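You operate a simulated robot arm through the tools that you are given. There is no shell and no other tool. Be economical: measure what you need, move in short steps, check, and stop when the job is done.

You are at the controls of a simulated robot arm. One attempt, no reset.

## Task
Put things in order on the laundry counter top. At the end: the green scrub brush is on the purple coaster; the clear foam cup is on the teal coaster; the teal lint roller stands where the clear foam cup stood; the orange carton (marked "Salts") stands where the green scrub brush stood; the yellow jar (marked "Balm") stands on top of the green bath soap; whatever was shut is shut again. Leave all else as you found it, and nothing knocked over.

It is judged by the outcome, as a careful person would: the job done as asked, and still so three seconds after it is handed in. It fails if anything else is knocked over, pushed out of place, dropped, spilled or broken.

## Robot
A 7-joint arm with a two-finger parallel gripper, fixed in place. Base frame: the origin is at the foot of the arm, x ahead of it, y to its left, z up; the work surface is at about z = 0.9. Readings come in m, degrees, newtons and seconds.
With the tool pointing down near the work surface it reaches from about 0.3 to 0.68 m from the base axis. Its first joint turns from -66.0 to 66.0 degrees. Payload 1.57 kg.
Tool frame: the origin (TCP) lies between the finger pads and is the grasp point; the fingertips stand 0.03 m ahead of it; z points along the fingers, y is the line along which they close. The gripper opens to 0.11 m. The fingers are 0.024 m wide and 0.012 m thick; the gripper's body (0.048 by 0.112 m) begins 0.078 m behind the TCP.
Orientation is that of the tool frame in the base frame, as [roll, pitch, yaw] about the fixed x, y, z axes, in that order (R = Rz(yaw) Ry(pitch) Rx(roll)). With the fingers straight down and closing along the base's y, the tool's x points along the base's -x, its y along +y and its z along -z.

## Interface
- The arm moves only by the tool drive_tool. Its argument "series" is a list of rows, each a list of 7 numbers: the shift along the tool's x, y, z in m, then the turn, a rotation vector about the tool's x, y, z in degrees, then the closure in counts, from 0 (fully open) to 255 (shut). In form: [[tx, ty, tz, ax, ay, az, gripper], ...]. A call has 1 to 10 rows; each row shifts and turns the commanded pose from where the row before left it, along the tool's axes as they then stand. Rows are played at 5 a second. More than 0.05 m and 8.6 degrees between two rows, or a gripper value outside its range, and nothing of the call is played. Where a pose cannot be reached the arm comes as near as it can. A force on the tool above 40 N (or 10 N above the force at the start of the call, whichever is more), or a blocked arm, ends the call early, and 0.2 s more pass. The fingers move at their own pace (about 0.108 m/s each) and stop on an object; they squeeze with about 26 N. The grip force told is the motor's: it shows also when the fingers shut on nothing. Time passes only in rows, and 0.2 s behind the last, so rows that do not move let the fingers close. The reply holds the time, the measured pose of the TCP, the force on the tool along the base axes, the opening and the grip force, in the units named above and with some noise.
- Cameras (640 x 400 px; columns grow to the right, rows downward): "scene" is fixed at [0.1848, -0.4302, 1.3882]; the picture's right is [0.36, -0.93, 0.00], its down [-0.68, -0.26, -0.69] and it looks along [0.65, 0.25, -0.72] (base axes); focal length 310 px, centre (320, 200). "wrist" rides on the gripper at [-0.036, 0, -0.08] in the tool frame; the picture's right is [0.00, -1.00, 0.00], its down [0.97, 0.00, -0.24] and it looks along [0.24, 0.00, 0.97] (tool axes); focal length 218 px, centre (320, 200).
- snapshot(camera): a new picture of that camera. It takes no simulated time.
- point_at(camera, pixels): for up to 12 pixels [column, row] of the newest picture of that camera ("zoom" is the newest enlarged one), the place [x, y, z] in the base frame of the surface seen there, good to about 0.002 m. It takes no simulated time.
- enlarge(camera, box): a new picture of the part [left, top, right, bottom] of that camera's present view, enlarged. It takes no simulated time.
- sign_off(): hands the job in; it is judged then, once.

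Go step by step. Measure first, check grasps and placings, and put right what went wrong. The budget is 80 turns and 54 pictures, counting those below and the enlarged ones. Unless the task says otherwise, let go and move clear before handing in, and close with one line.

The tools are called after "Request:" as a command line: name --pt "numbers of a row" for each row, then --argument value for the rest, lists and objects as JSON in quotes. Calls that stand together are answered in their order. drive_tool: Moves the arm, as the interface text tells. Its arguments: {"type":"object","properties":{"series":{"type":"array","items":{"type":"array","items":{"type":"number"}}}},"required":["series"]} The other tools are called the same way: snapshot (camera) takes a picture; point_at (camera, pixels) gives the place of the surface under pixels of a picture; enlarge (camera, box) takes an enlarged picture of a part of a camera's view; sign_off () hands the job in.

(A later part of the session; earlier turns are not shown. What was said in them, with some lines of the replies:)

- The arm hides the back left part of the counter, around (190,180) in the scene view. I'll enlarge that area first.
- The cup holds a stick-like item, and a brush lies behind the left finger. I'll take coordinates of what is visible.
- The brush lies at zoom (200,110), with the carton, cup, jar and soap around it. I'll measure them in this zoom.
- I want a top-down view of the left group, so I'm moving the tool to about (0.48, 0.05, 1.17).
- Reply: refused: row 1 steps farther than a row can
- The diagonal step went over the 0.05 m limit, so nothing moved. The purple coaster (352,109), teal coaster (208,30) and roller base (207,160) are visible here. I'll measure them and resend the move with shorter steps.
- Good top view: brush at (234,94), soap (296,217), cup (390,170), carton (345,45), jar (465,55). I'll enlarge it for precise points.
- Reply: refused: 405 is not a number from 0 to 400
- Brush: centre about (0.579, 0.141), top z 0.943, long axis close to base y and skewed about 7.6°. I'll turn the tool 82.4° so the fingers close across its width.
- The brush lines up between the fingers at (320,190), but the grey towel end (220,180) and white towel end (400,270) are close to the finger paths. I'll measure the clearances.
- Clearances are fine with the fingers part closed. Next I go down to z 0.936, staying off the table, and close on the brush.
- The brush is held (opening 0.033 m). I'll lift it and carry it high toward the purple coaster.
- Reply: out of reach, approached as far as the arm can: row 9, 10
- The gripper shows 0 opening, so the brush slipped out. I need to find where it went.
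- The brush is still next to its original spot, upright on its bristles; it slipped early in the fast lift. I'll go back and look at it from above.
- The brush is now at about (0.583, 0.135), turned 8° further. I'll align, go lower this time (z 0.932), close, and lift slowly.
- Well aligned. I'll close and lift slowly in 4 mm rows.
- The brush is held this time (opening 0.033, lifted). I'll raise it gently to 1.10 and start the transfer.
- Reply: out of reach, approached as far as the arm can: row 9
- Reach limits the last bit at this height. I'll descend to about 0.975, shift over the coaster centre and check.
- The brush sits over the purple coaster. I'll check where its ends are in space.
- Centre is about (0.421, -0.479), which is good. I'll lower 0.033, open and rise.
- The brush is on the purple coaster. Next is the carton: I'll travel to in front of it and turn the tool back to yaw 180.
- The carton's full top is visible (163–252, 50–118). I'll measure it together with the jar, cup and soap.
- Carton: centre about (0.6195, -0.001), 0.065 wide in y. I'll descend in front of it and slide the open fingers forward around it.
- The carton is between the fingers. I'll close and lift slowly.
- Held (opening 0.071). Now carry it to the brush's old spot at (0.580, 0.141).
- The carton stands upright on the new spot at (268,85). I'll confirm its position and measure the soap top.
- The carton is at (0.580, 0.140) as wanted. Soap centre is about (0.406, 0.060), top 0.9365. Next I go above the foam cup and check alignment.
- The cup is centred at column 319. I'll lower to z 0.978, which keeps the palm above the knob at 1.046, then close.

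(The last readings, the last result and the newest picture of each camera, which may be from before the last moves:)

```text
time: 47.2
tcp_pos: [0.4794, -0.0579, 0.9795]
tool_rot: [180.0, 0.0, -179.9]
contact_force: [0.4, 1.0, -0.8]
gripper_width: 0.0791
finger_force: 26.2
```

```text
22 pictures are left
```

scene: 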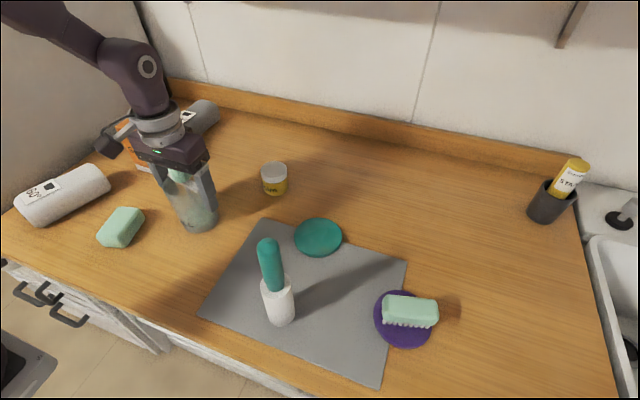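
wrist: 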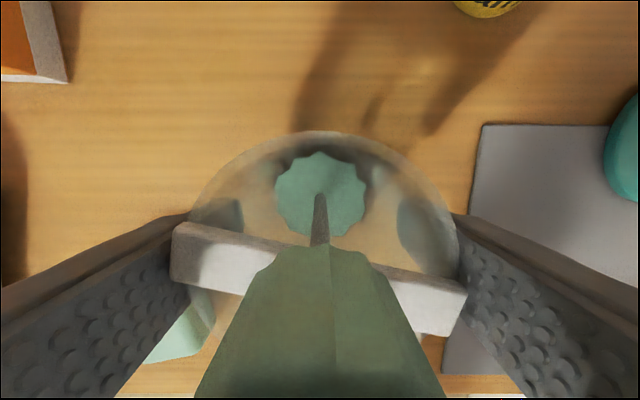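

Cup gripped at 0.079. I'll lift slowly and check that it follows.

Request:
drive_tool --pt "0 0 -0.003 0 0 0 255" --pt "0 0 -0.006 0 0 0 255" --pt "0 0 -0.009 0 0 0 255" --pt "0 0 -0.01 0 0 0 255" --pt "0 0 -0.008 0 0 0 255" --pt "0 0 -0.004 0 0 0 255" --pt "0 0 0 0 0 0 255"

Request:
enlarge --camera "scene" --box '[90, 100, 300, 260]'

```text
time: 48.8
tcp_pos: [0.4787, -0.0587, 1.0205]
tool_rot: [180.0, 0.0, -179.9]
contact_force: [-0.8, 0.2, -1.0]
gripper_width: 0.0791
finger_force: 26.1
```

```text
2.50 times, centred on (195, 180) of scene
```

zoom: 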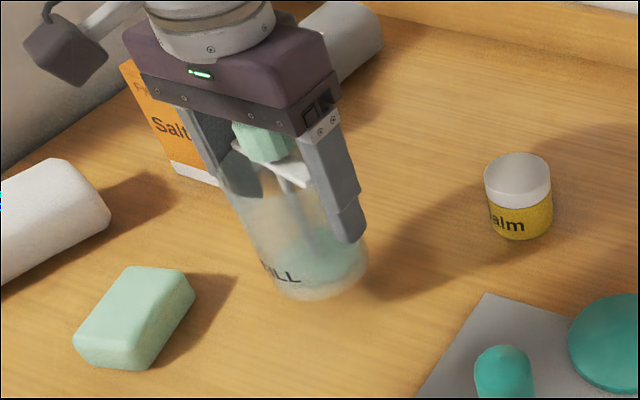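

It follows upright. Now the transfer to above the teal coaster, with gentle ramps.

Request:
drive_tool --pt "-0.0016 -0.0097 0 0 0 0 255" --pt "-0.0033 -0.0194 0 0 0 0 255" --pt "-0.0049 -0.029 0 0 0 0 255" --pt "-0.0057 -0.0339 0 0 0 0 255" --pt "-0.0057 -0.0339 0 0 0 0 255" --pt "-0.0057 -0.0339 0 0 0 0 255" --pt "-0.0049 -0.029 0 0 0 0 255" --pt "-0.0041 -0.0242 0 0 0 0 255" --pt "-0.0033 -0.0194 0 0 0 0 255" --pt "-0.0016 -0.0097 0 0 0 0 255"

Request:
snapshot --camera "wrist"

Request:
enlarge --camera "scene" --box '[200, 130, 440, 280]'

```text
time: 51.0
tcp_pos: [0.521, -0.3015, 1.0194]
tool_rot: [-180.0, 0.0, -179.9]
contact_force: [0.8, 0.1, -0.5]
gripper_width: 0.0792
finger_force: 26.3
```

```text
20 pictures are left
```

wrist: 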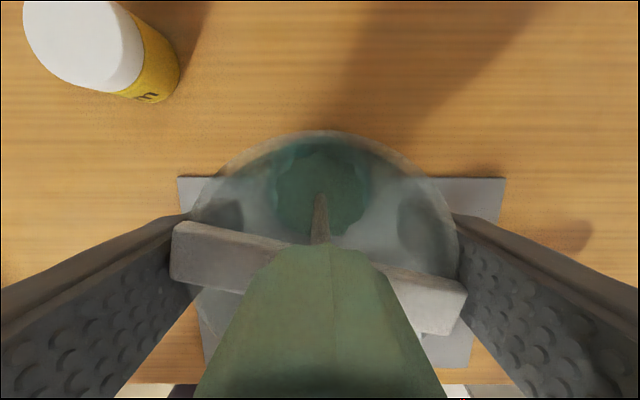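

```text
2.67 times, centred on (320, 205) of scene
```

zoom: 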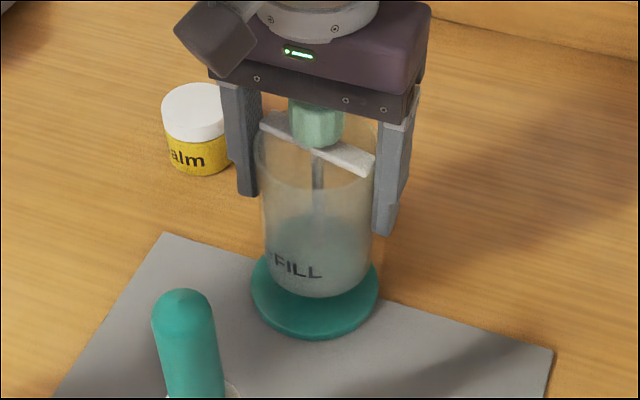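

Well over the coaster. I'll lower 0.027 to contact and check the force before opening.

Request:
drive_tool --pt "0 0 0.006 0 0 0 255" --pt "0 0 0.009 0 0 0 255" --pt "0 0 0.006 0 0 0 255" --pt "0 0 0.003 0 0 0 255" --pt "0 0 0.002 0 0 0 255" --pt "0 0 0.001 0 0 0 255" --pt "0 0 0 0 0 0 255"

```text
time: 52.6
tcp_pos: [0.5205, -0.3013, 0.9927]
tool_rot: [-180.0, 0.0, -179.8]
contact_force: [-0.5, 0.3, 1.7]
gripper_width: 0.079
finger_force: 26.3
```

Contact is light (+1.7 N upward). I'll open and rise clear.

Request:
drive_tool --pt "0 0 0.0005 0 0 0 255" --pt "0 0 0 0 0 0 60" --pt "0 0 0 0 0 0 30" --pt "0 0 0 0 0 0 0" --pt "0 0 -0.02 0 0 0 0" --pt "0 0 -0.04 0 0 0 0" --pt "0 0 -0.04 0 0 0 0" --pt "0 0 -0.02 0 0 0 0"

Request:
snapshot --camera "wrist"

```text
time: 54.4
tcp_pos: [0.5216, -0.2983, 1.1133]
tool_rot: [180.0, 0.0, -180.0]
contact_force: [0.5, 0.0, -0.2]
gripper_width: 0.1096
finger_force: 0.0
```

```text
18 pictures are left
```

wrist: 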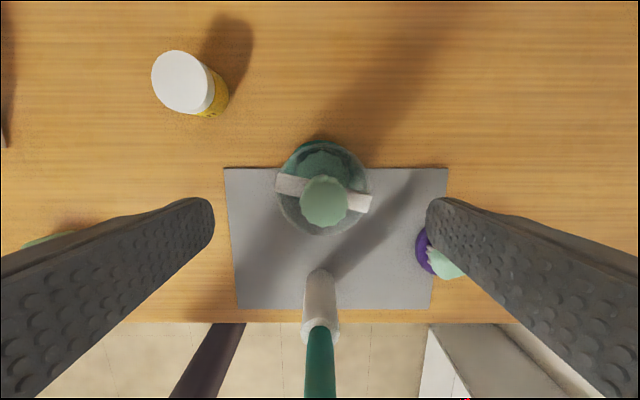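

The cup sits centred on the teal coaster. Now measure the roller: foot near (320,272), handle (319,350).

Request:
point_at --camera "wrist" --pixels '[[305, 285], [336, 285], [320, 271], [303, 325], [339, 325], [308, 360], [332, 360], [320, 380], [320, 335], [320, 300]]'

Request:
drive_tool --pt "0.03 0 -0.015 0 0 0 0" --pt "0.03 0 -0.02 0 0 0 0" --pt "0.03 0 -0.02 0 0 0 0" --pt "0.02 0 0 0 0 0 0" --pt "0 0 0 0 0 0 0"

Request:
snapshot --camera "wrist"

```text
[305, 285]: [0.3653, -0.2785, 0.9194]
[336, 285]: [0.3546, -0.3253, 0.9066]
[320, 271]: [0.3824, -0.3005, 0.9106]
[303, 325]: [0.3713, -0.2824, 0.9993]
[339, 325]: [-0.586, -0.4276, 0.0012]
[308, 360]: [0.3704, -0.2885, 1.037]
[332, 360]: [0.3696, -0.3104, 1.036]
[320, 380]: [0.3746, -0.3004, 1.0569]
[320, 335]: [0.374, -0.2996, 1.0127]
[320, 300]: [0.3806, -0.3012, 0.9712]
```

```text
time: 55.6
tcp_pos: [0.4111, -0.3004, 1.1671]
tool_rot: [-180.0, 0.0, 180.0]
contact_force: [0.2, 0.5, 0.1]
gripper_width: 0.1101
finger_force: 0.0
```

```text
17 pictures are left
```

wrist: 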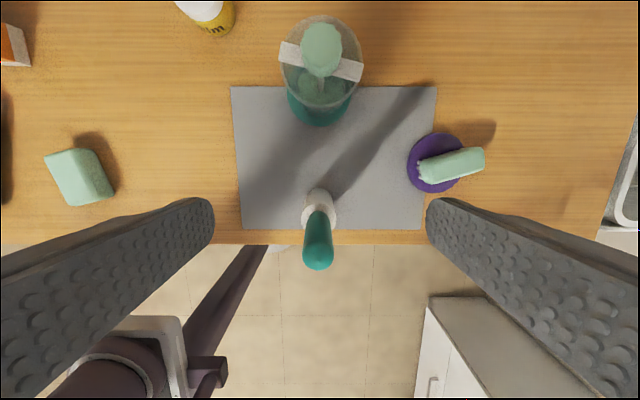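

Roller axis is about (0.361, -0.300), handle about 0.025 wide, top 1.10. I'll position above it, descend to z 1.045 and close.

Request:
drive_tool --pt "0.025 0 0 0 0 0 60" --pt "0.025 0 0 0 0 0 60" --pt "0 0 0.03 0 0 0 60" --pt "0 0 0.035 0 0 0 60" --pt "0 0 0.035 0 0 0 60" --pt "0 0 0.022 0 0 0 60" --pt "0 0 0 0 0 0 60"

Request:
snapshot --camera "wrist"

```text
time: 57.2
tcp_pos: [0.3616, -0.3014, 1.045]
tool_rot: [180.0, 0.0, -179.9]
contact_force: [0.3, -0.5, 0.7]
gripper_width: 0.0845
finger_force: 0.1
```

```text
16 pictures are left
```

wrist: 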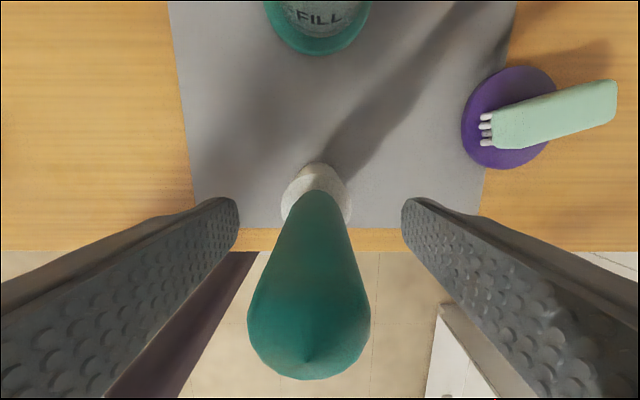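

The handle is between the fingers, about 2 mm left of centre. I'll correct that, close and lift slowly.

Request:
drive_tool --pt "0 0.002 0 0 0 0 120" --pt "0 0 0 0 0 0 180" --pt "0 0 0 0 0 0 255" --pt "0 0 0 0 0 0 255" --pt "0 0 0 0 0 0 255" --pt "0 0 -0.004 0 0 0 255" --pt "0 0 -0.006 0 0 0 255" --pt "0 0 -0.01 0 0 0 255" --pt "0 0 -0.01 0 0 0 255" --pt "0 0 -0.01 0 0 0 255"

Request:
snapshot --camera "scene"

```text
time: 59.4
tcp_pos: [0.3599, -0.298, 1.0857]
tool_rot: [-180.0, 0.0, 179.9]
contact_force: [-0.1, 0.0, -1.0]
gripper_width: 0.0267
finger_force: 26.2
```

```text
15 pictures are left
```

scene: 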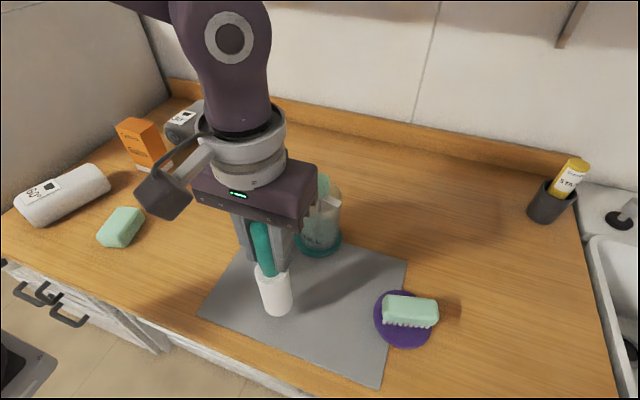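

The roller hangs upright in the grip. I'll transfer it to the cup's old spot at (0.479, -0.059).

Request:
drive_tool --pt "-0.002 0.012 0 0 0 0 255" --pt "-0.005 0.022 0 0 0 0 255" --pt "-0.01 0.03 0 0 0 0 255" --pt "-0.016 0.032 0 0 0 0 255" --pt "-0.018 0.032 0 0 0 0 255" --pt "-0.018 0.032 0 0 0 0 255" --pt "-0.018 0.03 0 0 0 0 255" --pt "-0.016 0.024 0 0 0 0 255" --pt "-0.011 0.016 0 0 0 0 255" --pt "-0.005 0.009 0 0 0 0 255"

Request:
snapshot --camera "scene"

```text
time: 61.6
tcp_pos: [0.4806, -0.059, 1.0851]
tool_rot: [179.9, 0.0, -180.0]
contact_force: [-0.1, 0.6, -1.2]
gripper_width: 0.0266
finger_force: 26.2
```

```text
14 pictures are left
```

scene: 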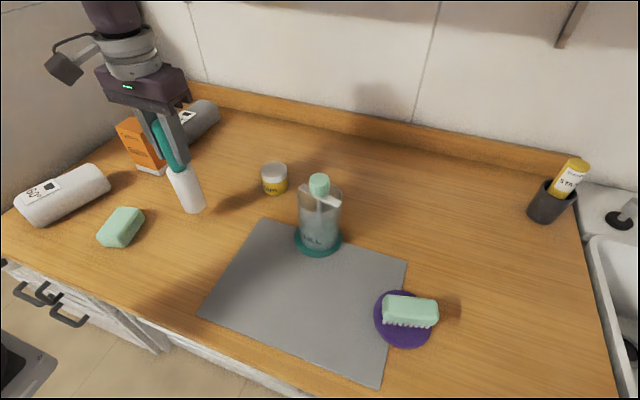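

Request:
drive_tool --pt "0 0 0.01 0 0 0 255" --pt "0 0 0.015 0 0 0 255" --pt "0 0 0.01 0 0 0 255" --pt "0 0 0.004 0 0 0 255" --pt "0 0 0.002 0 0 0 255" --pt "0 0 0.002 0 0 0 255" --pt "0 0 0.001 0 0 0 255" --pt "0 0 0 0 0 0 255"

Request:
enlarge --camera "scene" --box '[100, 100, 300, 240]'

```text
time: 63.4
tcp_pos: [0.4783, -0.0604, 1.0409]
tool_rot: [180.0, 0.0, -179.9]
contact_force: [-0.6, -0.2, 4.8]
gripper_width: 0.0266
finger_force: 26.1
```

```text
2.86 times, centred on (200, 170) of scene
```

zoom: 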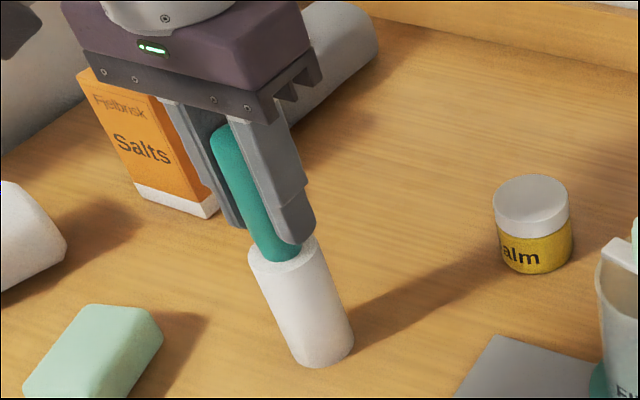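

The roller is down (4.8 N). I'll open and rise clear, then head toward the jar.

Request:
drive_tool --pt "0 0 0 0 0 0 180" --pt "0 0 0 0 0 0 100" --pt "0 0 0 0 0 0 60" --pt "0 0 -0.03 0 0 0 60" --pt "0 0 -0.045 0 0 0 60" --pt "0 0 -0.045 0 0 0 60" --pt "-0.02 -0.04 0 0 0 0 60" --pt "-0.02 -0.04 0 0 0 0 60" --pt "-0.02 -0.02 0 0 0 0 60"

Request:
snapshot --camera "wrist"

```text
time: 65.4
tcp_pos: [0.5382, -0.1609, 1.1615]
tool_rot: [180.0, 0.0, -179.9]
contact_force: [0.0, -0.4, -1.0]
gripper_width: 0.0841
finger_force: 0.1
```

```text
12 pictures are left
```

wrist: 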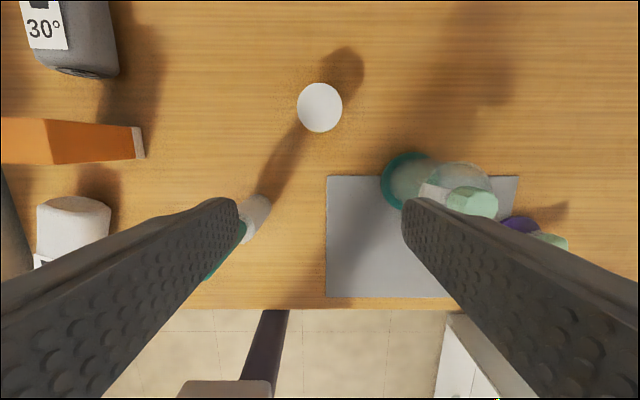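

The jar is at column 320, so y is aligned. I'll descend short of it, go forward at z about 1.005, then down over it.

Request:
drive_tool --pt "-0.025 0.001 0.02 0 0 0 60" --pt "0 0 0.045 0 0 0 60" --pt "0 0 0.045 0 0 0 60" --pt "0 0 0.045 0 0 0 60" --pt "-0.028 0.001 0 0 0 0 60" --pt "-0.028 0 0 0 0 0 60" --pt "0 0 0.02 0 0 0 60" --pt "0 0 0 0 0 0 60"

Request:
snapshot --camera "wrist"

```text
time: 67.2
tcp_pos: [0.6193, -0.1564, 0.9866]
tool_rot: [179.9, 0.0, 180.0]
contact_force: [-0.4, 0.4, -1.0]
gripper_width: 0.0843
finger_force: 0.1
```

```text
11 pictures are left
```

wrist: 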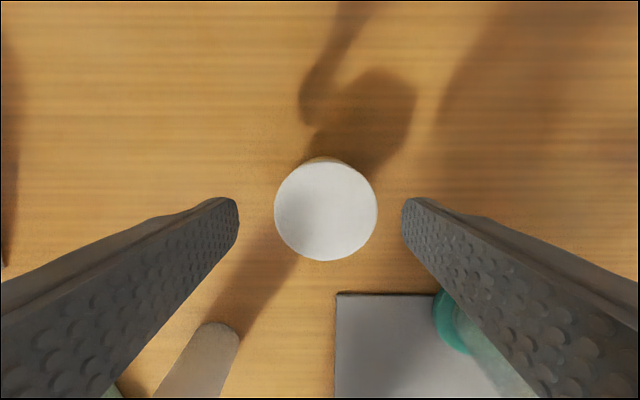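

Jar is about 2.5 mm to the right. I'll correct, lower to 0.937, close and lift slowly.

Request:
drive_tool --pt "0 -0.0025 0.02 0 0 0 60" --pt "0 0 0.02 0 0 0 60" --pt "0 0 0.009 0 0 0 60" --pt "0 0 0 0 0 0 140" --pt "0 0 0 0 0 0 255" --pt "0 0 0 0 0 0 255" --pt "0 0 0 0 0 0 255"

Request:
drive_tool --pt "0 0 -0.004 0 0 0 255" --pt "0 0 -0.006 0 0 0 255" --pt "0 0 -0.01 0 0 0 255" --pt "0 0 -0.015 0 0 0 255" --pt "0 0 -0.02 0 0 0 255" --pt "0 0 -0.015 0 0 0 255" --pt "0 0 0 0 0 0 255"

Request:
snapshot --camera "scene"

```text
time: 68.8
tcp_pos: [0.6199, -0.1586, 0.9363]
tool_rot: [180.0, 0.1, -179.9]
contact_force: [0.0, 0.2, -0.1]
gripper_width: 0.0546
finger_force: 25.8
```

```text
time: 70.4
tcp_pos: [0.6199, -0.1605, 1.0072]
tool_rot: [-180.0, 0.0, 180.0]
contact_force: [-0.1, 0.7, -2.0]
gripper_width: 0.0548
finger_force: 26.1
```

```text
10 pictures are left
```

scene: 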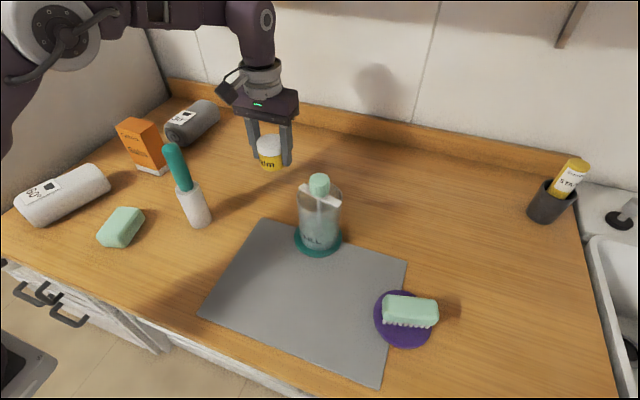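

Jar held upright. I'll bring it inward, rise above the roller top (1.10), and fly over to the soap.

Request:
drive_tool --pt "0.012 0 -0.005 0 0 0 255" --pt "0.024 0 -0.01 0 0 0 255" --pt "0.024 0 -0.02 0 0 0 255" --pt "0.01 0 -0.03 0 0 0 255" --pt "0 0 -0.035 0 0 0 255" --pt "0 0 -0.035 0 0 0 255" --pt "0 0 -0.02 0 0 0 255"

Request:
drive_tool --pt "0.008 0.012 0 0 0 0 255" --pt "0.016 0.024 0 0 0 0 255" --pt "0.02 0.03 0 0 0 0 255" --pt "0.022 0.033 0 0 0 0 255" --pt "0.022 0.033 0 0 0 0 255" --pt "0.022 0.033 0 0 0 0 255" --pt "0.018 0.027 0 0 0 0 255" --pt "0.01 0.018 0 0 0 0 255" --pt "0.006 0.01 0 0 0 0 255" --pt "0 0 0 0 0 0 255"

Request:
snapshot --camera "wrist"

```text
time: 72.0
tcp_pos: [0.5514, -0.1605, 1.1619]
tool_rot: [-179.9, -0.1, -180.0]
contact_force: [-0.7, 0.2, -1.2]
gripper_width: 0.0547
finger_force: 26.2
```

```text
time: 74.2
tcp_pos: [0.4059, 0.0592, 1.1626]
tool_rot: [179.9, -0.1, -179.9]
contact_force: [0.0, 0.4, -0.5]
gripper_width: 0.0547
finger_force: 26.0
```

```text
9 pictures are left
```

wrist: 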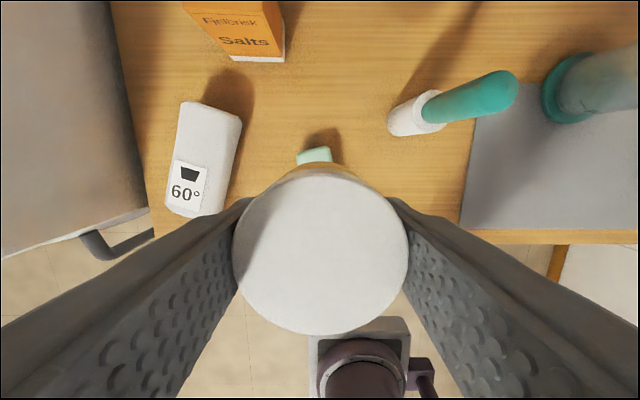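

Over the soap. I'll descend to about 1.0 and check alignment.

Request:
drive_tool --pt "0 0.001 0.02 0 0 0 255" --pt "0 0 0.035 0 0 0 255" --pt "0 0 0.035 0 0 0 255" --pt "0 0 0.035 0 0 0 255" --pt "0 0 0.025 0 0 0 255" --pt "0 0 0.01 0 0 0 255" --pt "0 0 0 0 0 0 255"

Request:
enlarge --camera "scene" --box '[40, 130, 240, 260]'

Request:
snapshot --camera "wrist"

```text
time: 75.8
tcp_pos: [0.4066, 0.0609, 1.0013]
tool_rot: [-179.9, -0.1, -180.0]
contact_force: [-0.3, 0.1, -0.8]
gripper_width: 0.0548
finger_force: 25.8
```

```text
3.08 times, centred on (140, 195) of scene
```

zoom: 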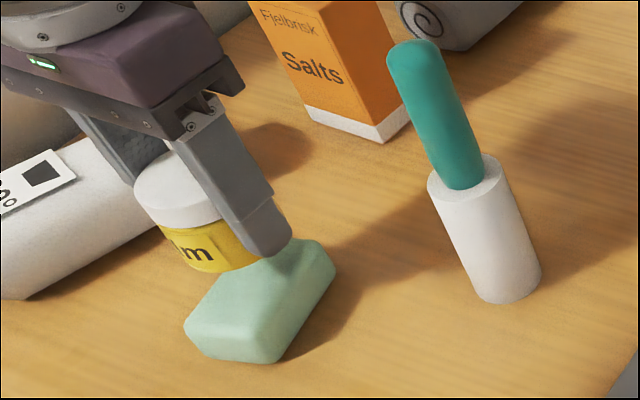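

```text
7 pictures are left
```

wrist: 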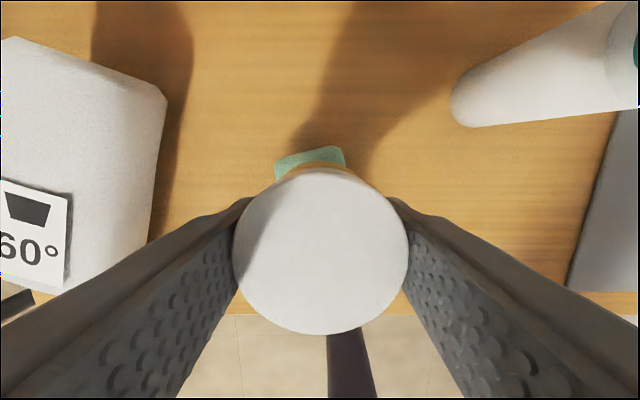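

Aligned. I'll lower to contact.

Request:
drive_tool --pt "0 0 0.01 0 0 0 255" --pt "0 0 0.01 0 0 0 255" --pt "0 0 0.004 0 0 0 255" --pt "0 0 0.002 0 0 0 255" --pt "0 0 0.001 0 0 0 255" --pt "0 0 0 0 0 0 255"

Request:
enlarge --camera "scene" --box '[40, 130, 240, 260]'

```text
time: 77.2
tcp_pos: [0.4068, 0.0585, 0.9741]
tool_rot: [179.9, -0.1, -179.9]
contact_force: [0.1, -0.2, -1.1]
gripper_width: 0.0545
finger_force: 26.5
```

```text
3.08 times, centred on (140, 195) of scene
```

zoom: 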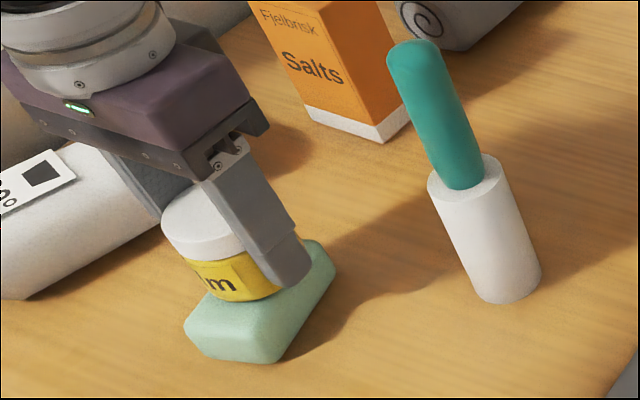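

Not yet in contact, since the force is still the jar's weight. I'll go down by another millimetre or so.

Request:
drive_tool --pt "0 0 0.001 0 0 0 255" --pt "0 0 0 0 0 0 255"

Request:
drive_tool --pt "0 0 0.001 0 0 0 255" --pt "0 0 0 0 0 0 255"

```text
time: 77.8
tcp_pos: [0.407, 0.0594, 0.9744]
tool_rot: [180.0, 0.0, -179.9]
contact_force: [-0.4, -0.9, -1.0]
gripper_width: 0.0547
finger_force: 26.5
```

```text
time: 78.4
tcp_pos: [0.407, 0.0604, 0.9731]
tool_rot: [180.0, -0.1, -179.9]
contact_force: [0.2, 0.1, 0.0]
gripper_width: 0.0546
finger_force: 26.2
```

Request:
drive_tool --pt "0 0 0.001 0 0 0 255" --pt "0 0 0 0 0 0 255"

```text
time: 79.0
tcp_pos: [0.4071, 0.0592, 0.9718]
tool_rot: [180.0, 0.1, -179.9]
contact_force: [0.2, 1.0, 8.9]
gripper_width: 0.0547
finger_force: 26.1
```

Firm contact now (8.9 N). I'll release and rise straight up.

Request:
drive_tool --pt "0 0 -0.0005 0 0 0 255" --pt "0 0 0 0 0 0 120" --pt "0 0 0 0 0 0 60" --pt "0 0 0 0 0 0 40" --pt "0 0 -0.02 0 0 0 40" --pt "0 0 -0.04 0 0 0 40" --pt "0 0 -0.045 0 0 0 40" --pt "0 0 -0.045 0 0 0 40" --pt "0 0 -0.045 0 0 0 40" --pt "0 0 0 0 0 0 40"

Request:
snapshot --camera "scene"

Request:
snapshot --camera "wrist"

```text
time: 81.2
tcp_pos: [0.4056, 0.0607, 1.1694]
tool_rot: [179.9, 0.0, -179.9]
contact_force: [0.0, 0.5, -0.1]
gripper_width: 0.0927
finger_force: 0.1
```

```text
5 pictures are left
```

scene: 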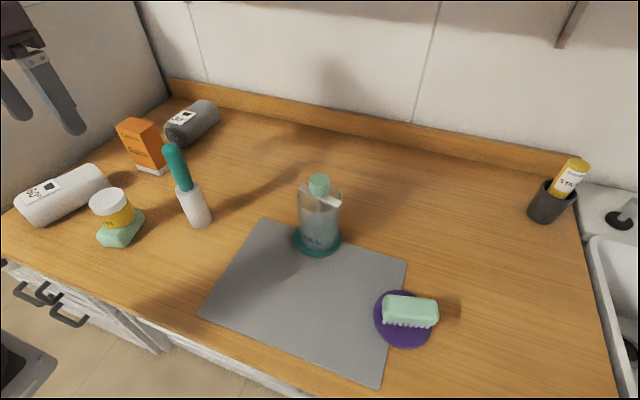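

```text
4 pictures are left
```

wrist: 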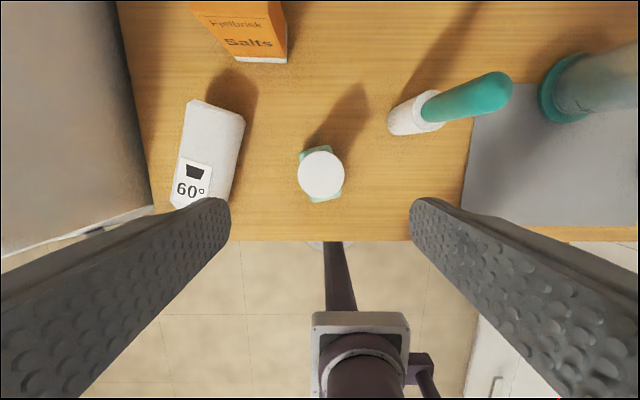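

Everything appears in place, with the jar steady on the soap. I'll take one last close look at the brush and the cup.

Request:
enlarge --camera "scene" --box '[280, 160, 460, 360]'

```text
2.00 times, centred on (370, 260) of scene
```

zoom: 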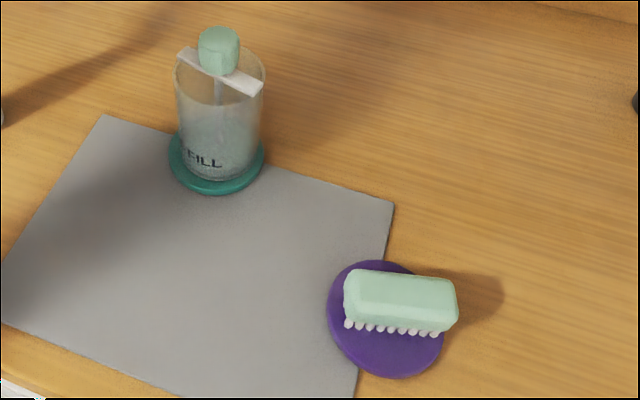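

The brush looks slightly right of centre on the purple coaster. I'll measure it.

Request:
point_at --camera "zoom" --pixels '[[350, 285], [452, 295], [400, 290], [400, 310], [348, 325], [440, 333], [330, 310], [440, 350], [380, 262], [385, 375]]'

```text
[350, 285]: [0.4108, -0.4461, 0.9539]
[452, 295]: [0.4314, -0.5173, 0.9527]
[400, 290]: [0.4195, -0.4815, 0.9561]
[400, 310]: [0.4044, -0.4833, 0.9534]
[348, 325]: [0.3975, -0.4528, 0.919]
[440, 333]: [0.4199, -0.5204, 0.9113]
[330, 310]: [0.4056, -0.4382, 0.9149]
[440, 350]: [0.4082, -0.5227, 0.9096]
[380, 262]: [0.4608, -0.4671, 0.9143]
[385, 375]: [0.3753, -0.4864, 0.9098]
```

The brush's centre is at about (0.420, -0.482), against the coaster's (0.420, -0.481), so it is centred and flat. All five items are placed and the arm is clear, so I'm handing in.

Request:
sign_off

```text
The job is handed in.
```

The job is handed in: the brush is on the purple coaster, the foam cup is on the teal coaster, and the lint roller is in the cup's old spot. The Salts carton is in the brush's old spot and the Balm jar is on the soap. The brush slipped once in the first lift and stayed on its bristles; nothing was knocked over.
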